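You operate a simulated robot arm through the tools that you are given. There is no shell and no other tool. Be economical: measure what you need, move in short steps, check, and stop when the job is done.

The job below is to be done with a simulated robot arm. You get a single attempt, and the scene is never put back.

Task
Put one of the small cartons from the short bench on top of the green soap bar there.

The check looks at the end state, three seconds after you hand in, the way a careful person would. Anything else that was tipped, shoved, dropped, spilled or broken makes it a failure.

Robot
A 5-joint arm with a two-finger parallel gripper, fixed in place. Base frame: the origin is at the foot of the arm, x ahead of it, y to its left, z up; the work surface is at about z = 0. Lengths are in m, angles in degrees, forces in N, time in s.
With the tool pointing down near the work surface it reaches from about 0.26 to 0.6 m from the base axis. Its first joint turns from -66.0 to 66.0 degrees. The tool tilts only in the upright plane through the base axis and itself; it spins freely about its own axis. Payload 1.57 kg.
The tool frame sits at the grasp point between the pads (the TCP): z along the fingers, y along the line on which they close. The tips reach 0.03 m beyond it. The gripper opens to 0.08 m. The fingers are 0.017 m wide and 0.012 m thick; the gripper's body (0.04 by 0.082 m) begins 0.08 m behind the TCP.
Orientation is told as [roll, pitch, yaw] about the base's x, y, z axes, in that order, counted from this pose: with the fingers straight down and closing along the base's y, the tool's x points along the base's -x, its y along +y and its z along -z.

Tools
- The arm moves only by the tool play_rows. Its argument "rows" is a list of rows, each a list of 5 numbers: the shift along the tool's x, y, z in m, then the turn about the tool's z in degrees, then the closure, from 0 (fully open) to 1 (shut). In form: [[x, y, z, spin, hand], ...]. A call has 1 to 12 rows; each row shifts and turns the commanded pose from where the row before left it, along the tool's axes as they then stand. A row lasts 0.2 s, in which the tool goes at most 0.05 m and 8.6 degrees; a call with a longer step from one row to the next is refused whole, and so is a gripper value outside its range. Where a pose cannot be reached the arm comes as near as it can. A force on the tool above 40 N (or 10 N above the force at the start of the call, whichever is more), or a blocked arm, ends the call early, and 0.2 s more pass. The fingers move at their own pace (about 0.153 m/s each) and stop on an object; they squeeze with about 37 N. The grip force told is the motor's: it shows also when the fingers shut on nothing. Time passes only in rows, and 0.2 s behind the last, so rows that do not move let the fingers close. It gives the time, the measured TCP pose, the force on the tool (base axes), the opening and the grip force at its end, in the units of the frame above (readings bear some noise).
- Cameras (640 x 400 px; columns grow to the right, rows downward): "scene" is fixed at [0.0472, 0.424, 0.5077]; the picture's right is [-0.46, -0.89, 0.00], its down [-0.64, 0.34, -0.69] and it looks along [0.61, -0.32, -0.72] (base axes); focal length 277 px, centre (320, 200). "wrist" rides on the gripper at [0.072, -0.007, -0.122] in the tool frame; the picture's right is [0.09, 1.00, 0.00], its down [-0.84, 0.08, -0.54] and it looks along [-0.54, 0.05, 0.84] (tool axes); focal length 238 px, centre (320, 200). There is no depth. A picture from a camera that has moved, and an enlarged one, comes with that camera's place and axes in the base frame and with its lens.
- get_image(camera): a new picture of that camera. No time passes.
- enlarge(camera, box): a new picture of the part [left, top, right, bottom] of that camera's present view, enlarged. No time passes.
- hand_in(): hands the job in; it is judged then, once.

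Go step by step. Nothing tells you positions but the pictures and the camera data: compare them with the known pose of the tool, close in by small moves and look again before you grip or let go. The budget is 90 turns and 36 pictures, counting those below and the enlarged ones. Unless the task says otherwise, let go and move clear before handing in, and close with one line.

The tools are called after ">>>" as a command line: name --pt "numbers of a row" for each row, then --argument value for the rest, lists and objects as JSON in quotes. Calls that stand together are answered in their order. play_rows: Moves the arm, as the interface text tells. Its arguments: {"type":"object","properties":{"rows":{"type":"array","items":{"type":"array","items":{"type":"number"}}}},"required":["rows"]} The other tools are called the same way: get_image (camera) takes a picture; enlarge (camera, box) takes an enlarged picture of a part of a camera's view; hand_in () hands the job in.

At the start:

```text
clock: 0.0
ee_pos: [0.3228, 0.0676, 0.2611]
tool_rot: [0.0, 0.0, 0.0]
force: [0.4, 0.4, 0.1]
gripper_width: 0.08
grasp_force: 0.0
```

scene: 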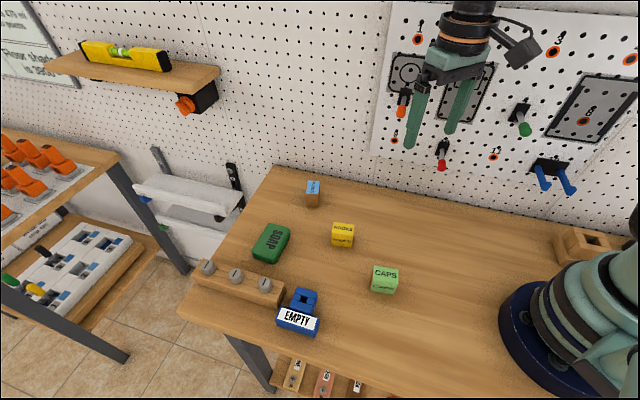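
wrist: 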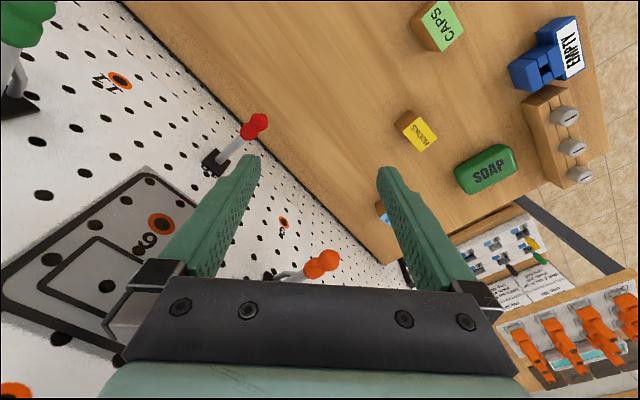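

The soap appears to be near (0.40, 0.36), with the yellow carton near (0.35, 0.21), the CAPS carton near (0.22, 0.19) and a blue/brown one near (0.49, 0.21). I'll enlarge the scene view to measure them more closely.

>>> enlarge --camera "scene" --box '[230, 170, 410, 340]'

>>> enlarge --camera "wrist" --box '[370, 0, 610, 250]'

```text
2.35 times, centred on (320, 255) of scene
camera zoom: at [0.0472, 0.424, 0.5077], right [-0.46, -0.89, 0.0], down [-0.64, 0.34, -0.69], along [0.61, -0.32, -0.72], focal length 652 px, centre (320, 71)
```

zoom: 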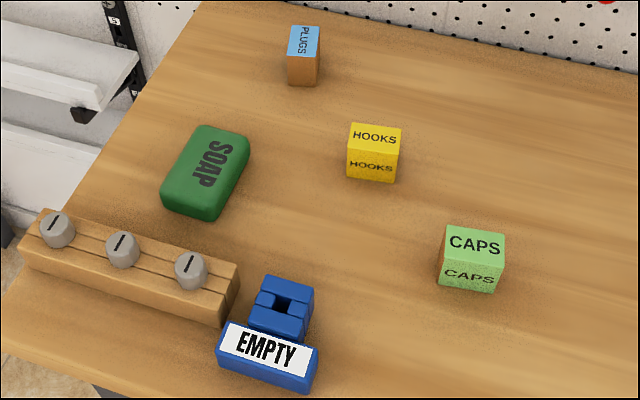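

```text
1.60 times, centred on (490, 125) of wrist
camera zoom: at [0.2508, 0.0621, 0.3827], right [-0.09, 1.0, 0.0], down [0.84, 0.08, 0.54], along [0.54, 0.05, -0.84], focal length 381 px, centre (48, 320)
```

zoom: 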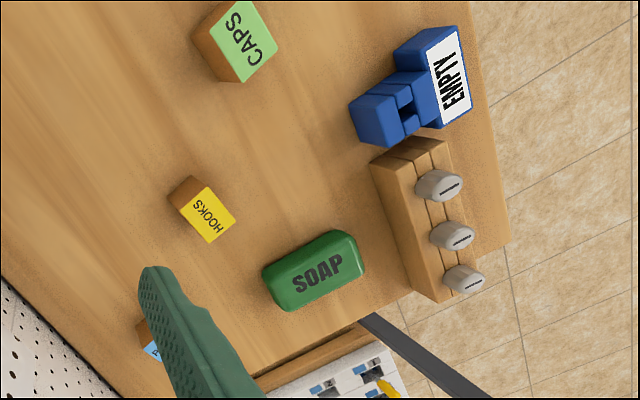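

The HOOKS carton is the easiest one. It is about 0.046 × 0.033 × 0.041 m, centred near (0.344, 0.212), with its short side along about −34°. I'll move above it, spin −56° and look.

>>> play_rows --pt "-0.007 0.048 0 0 0" --pt "-0.007 0.048 0 0 0" --pt "-0.007 0.049 0 0 0" --pt "0 0 0 -8 0" --pt "0 0 0 -8 0" --pt "0 0 0 -8 0" --pt "0 0 0 -8 0" --pt "0 0 0.03 -8 0" --pt "0 0 0.04 -8 0" --pt "0 0 0.04 -8 0" --pt "0 0 0 0 0"

>>> get_image --camera "wrist"

>>> get_image --camera "scene"

```text
clock: 2.4
ee_pos: [0.3442, 0.2131, 0.1506]
tool_rot: [0.0, 0.0, 56.1]
force: [0.4, 0.0, 0.0]
gripper_width: 0.0801
grasp_force: 0.1
```

```text
31 pictures are left
camera wrist: at [0.3091, 0.1501, 0.2724], right [-0.88, 0.48, 0.0], down [0.4, 0.74, 0.54], along [0.26, 0.48, -0.84], focal length 238 px, centre (320, 200)
```

wrist: 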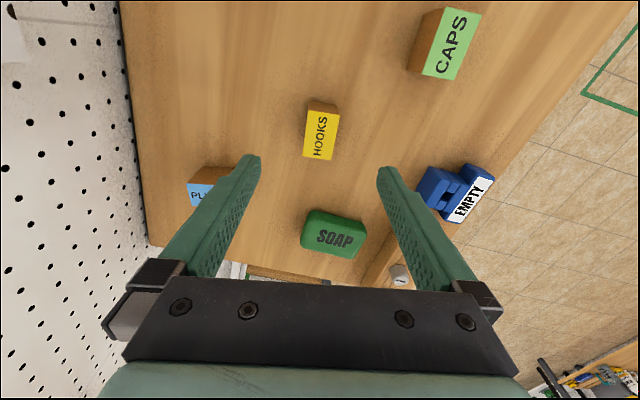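

```text
30 pictures are left
```

scene: 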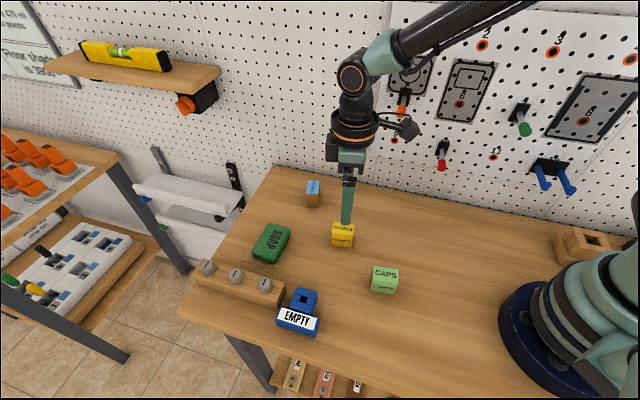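

The wrist view agrees: HOOKS is centred near (0.344, 0.215) and lined up with the fingers. I'll descend to TCP z≈0.036 and grip, and first take a close look at the soap.

>>> enlarge --camera "wrist" --box '[270, 180, 400, 270]'

>>> play_rows --pt "-0.0014 0.001 0.045 0 0" --pt "0 0 0.04 0 0" --pt "0 0 0.02 0 0" --pt "0 0 0.0096 0 0" --pt "0 0 0 0 0"

>>> enlarge --camera "scene" --box '[240, 160, 400, 290]'

```text
4.44 times, centred on (335, 225) of wrist
camera zoom: at [0.3091, 0.1501, 0.2724], right [-0.88, 0.48, 0.0], down [0.4, 0.74, 0.54], along [0.26, 0.48, -0.84], focal length 1059 px, centre (253, 89)
```

zoom: 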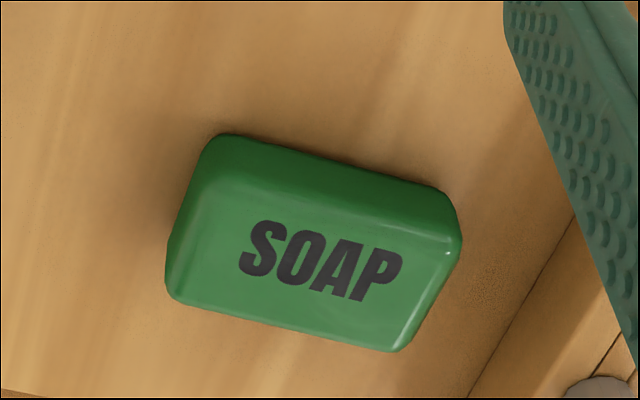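

```text
clock: 3.6
ee_pos: [0.3441, 0.2143, 0.0358]
tool_rot: [0.1, 0.0, 56.0]
force: [-0.3, 0.3, 0.5]
gripper_width: 0.0799
grasp_force: 0.1
```

```text
3.08 times, centred on (320, 225) of scene
camera zoom: at [0.0472, 0.424, 0.5077], right [-0.46, -0.89, 0.0], down [-0.64, 0.34, -0.69], along [0.61, -0.32, -0.72], focal length 853 px, centre (320, 123)
```

zoom: 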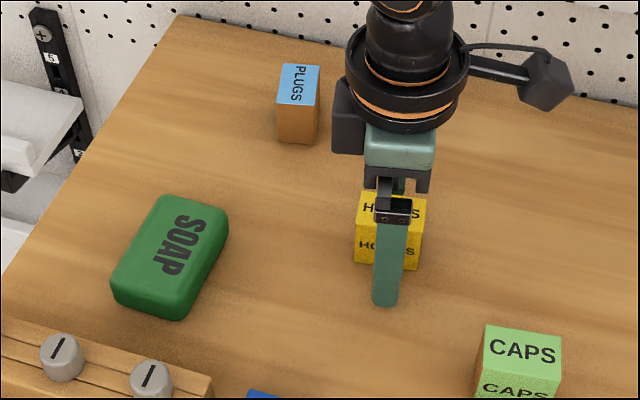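

The fingers straddle HOOKS cleanly, so I'll close and lift. The soap's top comes out at z≈0.031, centred near (0.394, 0.352), with its long axis at about 134°.

>>> play_rows --pt "0 0 0 0 1" --pt "0 0 0 0 1" --pt "0 0 0 0 1" --pt "0 0 -0.03 0 1" --pt "0 0 -0.04 0 1" --pt "0 0 -0.03 0 1" --pt "0 0 0 0 1"

>>> get_image --camera "wrist"

```text
clock: 5.2
ee_pos: [0.3438, 0.2154, 0.1376]
tool_rot: [0.0, 0.0, 56.0]
force: [0.2, 0.0, -0.3]
gripper_width: 0.0293
grasp_force: 36.6
```

```text
27 pictures are left
camera wrist: at [0.3083, 0.1525, 0.2594], right [-0.88, 0.48, 0.0], down [0.4, 0.74, 0.54], along [0.26, 0.48, -0.84], focal length 238 px, centre (320, 200)
```

wrist: 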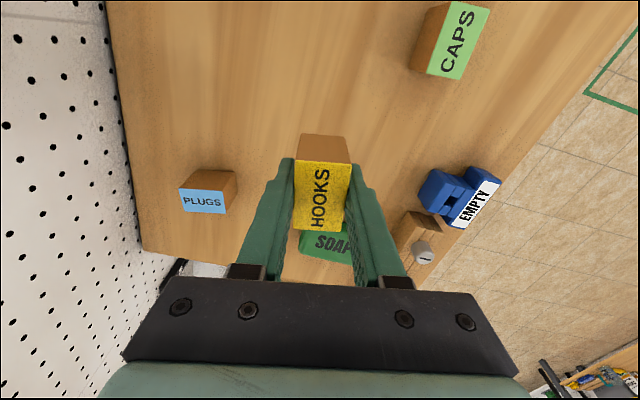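

HOOKS is held level at a width of 0.029. I'll carry it over the soap and then spin it −78° so its long side runs along the bar.

>>> play_rows --pt "-0.0353 0.0087 0 0 1" --pt "-0.0353 0.0087 0 0 1" --pt "-0.0353 0.0087 0 0 1" --pt "-0.0354 0.0087 0 0 1" --pt "0 0 0 0 1"

>>> play_rows --pt "0 0 0 -7.8 1" --pt "0 0 0 -7.8 1" --pt "0 0 0 -7.8 1" --pt "0 0 0 -7.8 1" --pt "0 0 0 -7.8 1" --pt "0 0 0 -7.8 1" --pt "0 0 0 -7.8 1" --pt "0 0 0 -7.8 1" --pt "0 0 0 -7.8 1" --pt "0 0 0 -7.8 1" --pt "0 0 0.03 0 1" --pt "0 0 0 0 1"

>>> get_image --camera "wrist"

>>> enlarge --camera "scene" --box '[200, 160, 360, 290]'

```text
clock: 6.4
ee_pos: [0.3921, 0.353, 0.1368]
tool_rot: [0.0, 0.1, 56.1]
force: [0.6, -0.4, -1.4]
gripper_width: 0.0291
grasp_force: 37.1
```

```text
clock: 9.0
ee_pos: [0.3943, 0.3513, 0.1059]
tool_rot: [0.0, 0.1, 134.1]
force: [-0.7, -0.4, 0.5]
gripper_width: 0.0291
grasp_force: 37.7
```

```text
26 pictures are left
camera wrist: at [0.4488, 0.3043, 0.228], right [-0.65, -0.76, 0.0], down [-0.64, 0.55, 0.54], along [-0.41, 0.35, -0.84], focal length 238 px, centre (320, 200)
```

wrist: 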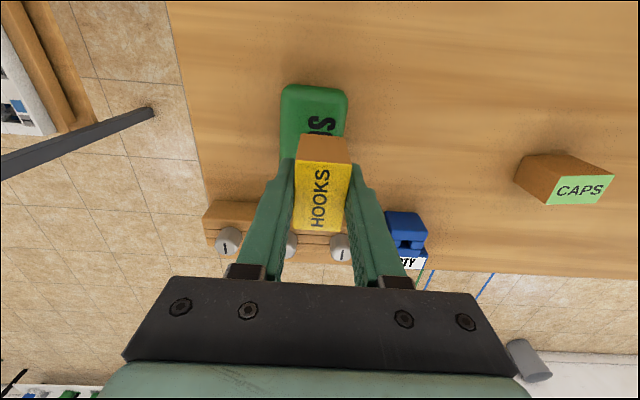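

```text
3.08 times, centred on (280, 225) of scene
camera zoom: at [0.0472, 0.424, 0.5077], right [-0.46, -0.89, 0.0], down [-0.64, 0.34, -0.69], along [0.61, -0.32, -0.72], focal length 853 px, centre (443, 123)
```

zoom: 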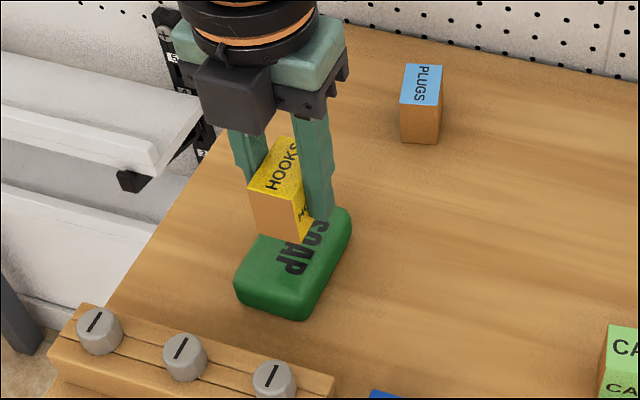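

The carton is over the soap and lined up with it. I'll lower part-way and look again.

>>> play_rows --pt "0 0 0.015 0 1" --pt "0 0 0.012 0 1" --pt "0 0 0 0 1"

>>> enlarge --camera "wrist" --box '[240, 70, 400, 250]'

>>> enlarge --camera "scene" --box '[230, 190, 320, 270]'

```text
clock: 9.8
ee_pos: [0.3934, 0.3511, 0.0792]
tool_rot: [0.0, 0.0, 134.0]
force: [0.1, 0.3, -1.5]
gripper_width: 0.0294
grasp_force: 37.1
```

```text
2.22 times, centred on (320, 160) of wrist
camera zoom: at [0.4483, 0.3048, 0.2007], right [-0.65, -0.76, 0.0], down [-0.64, 0.55, 0.54], along [-0.41, 0.35, -0.84], focal length 530 px, centre (320, 289)
```

zoom: 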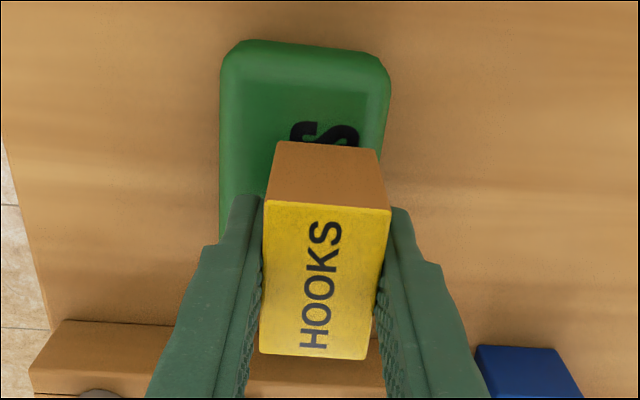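

```text
5.00 times, centred on (275, 230) of scene
camera zoom: at [0.0472, 0.424, 0.5077], right [-0.46, -0.89, 0.0], down [-0.64, 0.34, -0.69], along [0.61, -0.32, -0.72], focal length 1385 px, centre (545, 50)
```

zoom: 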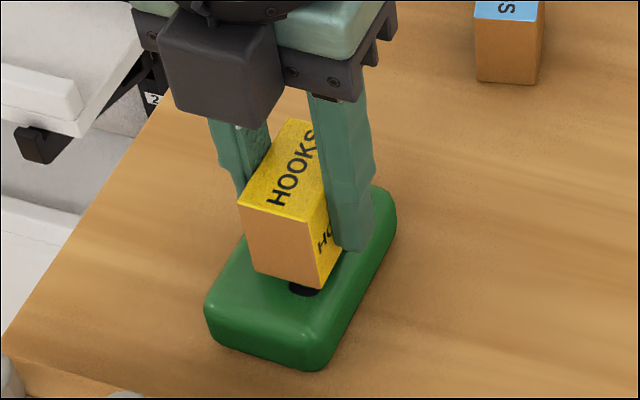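

The carton sits about 5 mm to one side of the soap's midline and about 4° off its axis. I'll correct both and lower closer.

>>> play_rows --pt "0 -0.0055 0 0 1" --pt "0 0 0 -4.5 1" --pt "0 0 0.007 0 1" --pt "0 0 0 0 1"

>>> enlarge --camera "wrist" --box '[240, 70, 400, 250]'

>>> enlarge --camera "scene" --box '[230, 190, 320, 270]'

```text
clock: 10.8
ee_pos: [0.3977, 0.3549, 0.0727]
tool_rot: [-0.1, 0.0, 138.5]
force: [0.6, -0.1, -0.2]
gripper_width: 0.029
grasp_force: 36.9
```

```text
2.22 times, centred on (320, 160) of wrist
camera zoom: at [0.4558, 0.3132, 0.194], right [-0.59, -0.81, 0.0], down [-0.68, 0.5, 0.54], along [-0.44, 0.32, -0.84], focal length 530 px, centre (320, 289)
```

zoom: 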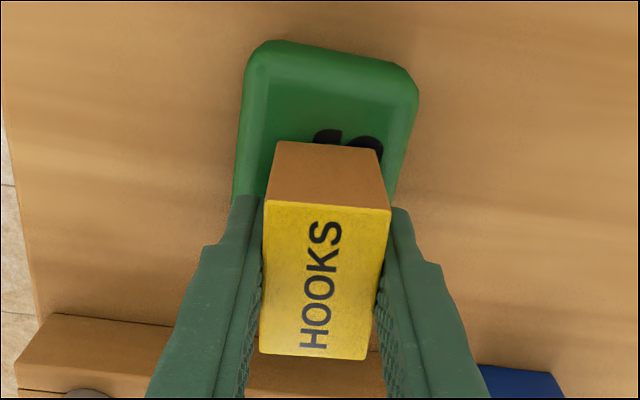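

```text
5.00 times, centred on (275, 230) of scene
camera zoom: at [0.0472, 0.424, 0.5077], right [-0.46, -0.89, 0.0], down [-0.64, 0.34, -0.69], along [0.61, -0.32, -0.72], focal length 1385 px, centre (545, 50)
```

zoom: 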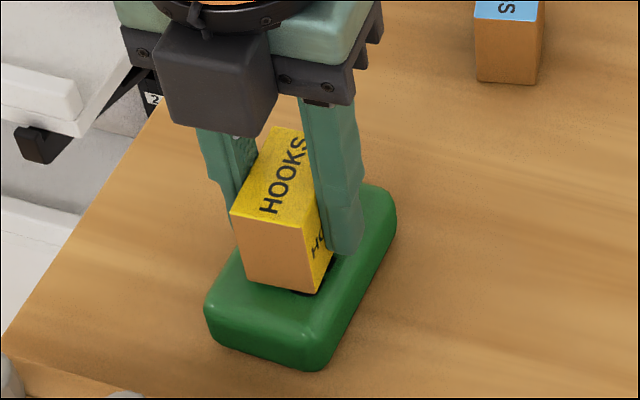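

The carton is now centred and parallel to the bar. I'll lower it in small steps until contact.

>>> play_rows --pt "0 0 0.002 0 1" --pt "0 0 0.001 0 1" --pt "0 0 0 0 1"

>>> play_rows --pt "0 0 0.001 0 1" --pt "0 0 0 0 1"

>>> enlarge --camera "scene" --box '[230, 190, 320, 270]'

```text
clock: 11.6
ee_pos: [0.3976, 0.3555, 0.0684]
tool_rot: [0.0, 0.0, 138.5]
force: [1.0, -1.0, -0.7]
gripper_width: 0.0292
grasp_force: 37.0
```

```text
clock: 12.2
ee_pos: [0.3973, 0.356, 0.0689]
tool_rot: [0.1, 0.0, 138.5]
force: [-1.0, -1.0, 3.0]
gripper_width: 0.0292
grasp_force: 36.9
```

```text
5.00 times, centred on (275, 230) of scene
camera zoom: at [0.0472, 0.424, 0.5077], right [-0.46, -0.89, 0.0], down [-0.64, 0.34, -0.69], along [0.61, -0.32, -0.72], focal length 1385 px, centre (545, 50)
```

zoom: 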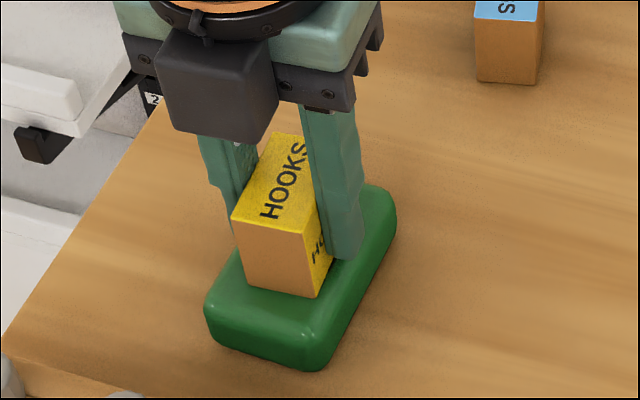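

The 3 N reading suggests light contact. I'll go down one more millimetre to confirm.

>>> play_rows --pt "0 0 0.001 0 1" --pt "0 0 0 0 1"

```text
clock: 12.8
ee_pos: [0.3973, 0.3553, 0.0683]
tool_rot: [-0.2, 0.0, 138.5]
force: [-4.5, -3.5, 16.5]
gripper_width: 0.0291
grasp_force: 36.9
```

Contact is confirmed at 16 N. I'll ease back 1 mm, open and rise.

>>> play_rows --pt "0 0 -0.001 0 1" --pt "0 0 0 0 1" --pt "0 0 0 0 0.3" --pt "0 0 0 0 0.1" --pt "0 0 0 0 0" --pt "0 0 -0.02 0 0" --pt "0 0 -0.04 0 0" --pt "0 0 -0.05 0 0" --pt "0 0 0 0 0"

>>> enlarge --camera "scene" --box '[200, 170, 380, 300]'

>>> get_image --camera "wrist"

```text
clock: 14.8
ee_pos: [0.3976, 0.3563, 0.1781]
tool_rot: [-0.1, 0.1, 138.5]
force: [-0.3, -0.1, 0.5]
gripper_width: 0.0801
grasp_force: 0.0
```

```text
3.08 times, centred on (290, 235) of scene
camera zoom: at [0.0472, 0.424, 0.5077], right [-0.46, -0.89, 0.0], down [-0.64, 0.34, -0.69], along [0.61, -0.32, -0.72], focal length 853 px, centre (412, 92)
```

zoom: 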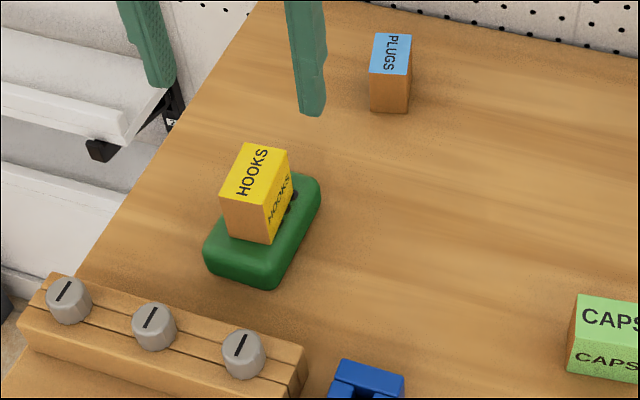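

```text
18 pictures are left
camera wrist: at [0.456, 0.3128, 0.3], right [-0.59, -0.81, 0.0], down [-0.68, 0.5, 0.54], along [-0.44, 0.32, -0.84], focal length 238 px, centre (320, 200)
```

wrist: 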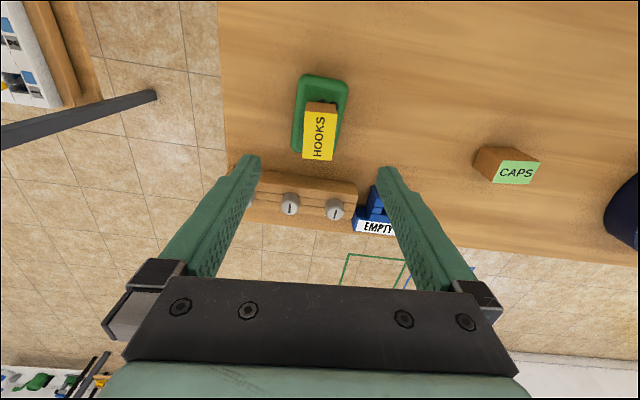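

HOOKS stands squarely on the soap, nothing else has moved, and the gripper is clear above. I'm handing in.

>>> hand_in

```text
The job is handed in.
```

The yellow HOOKS carton is resting on top of the green soap bar, and the other items on the bench look undisturbed.
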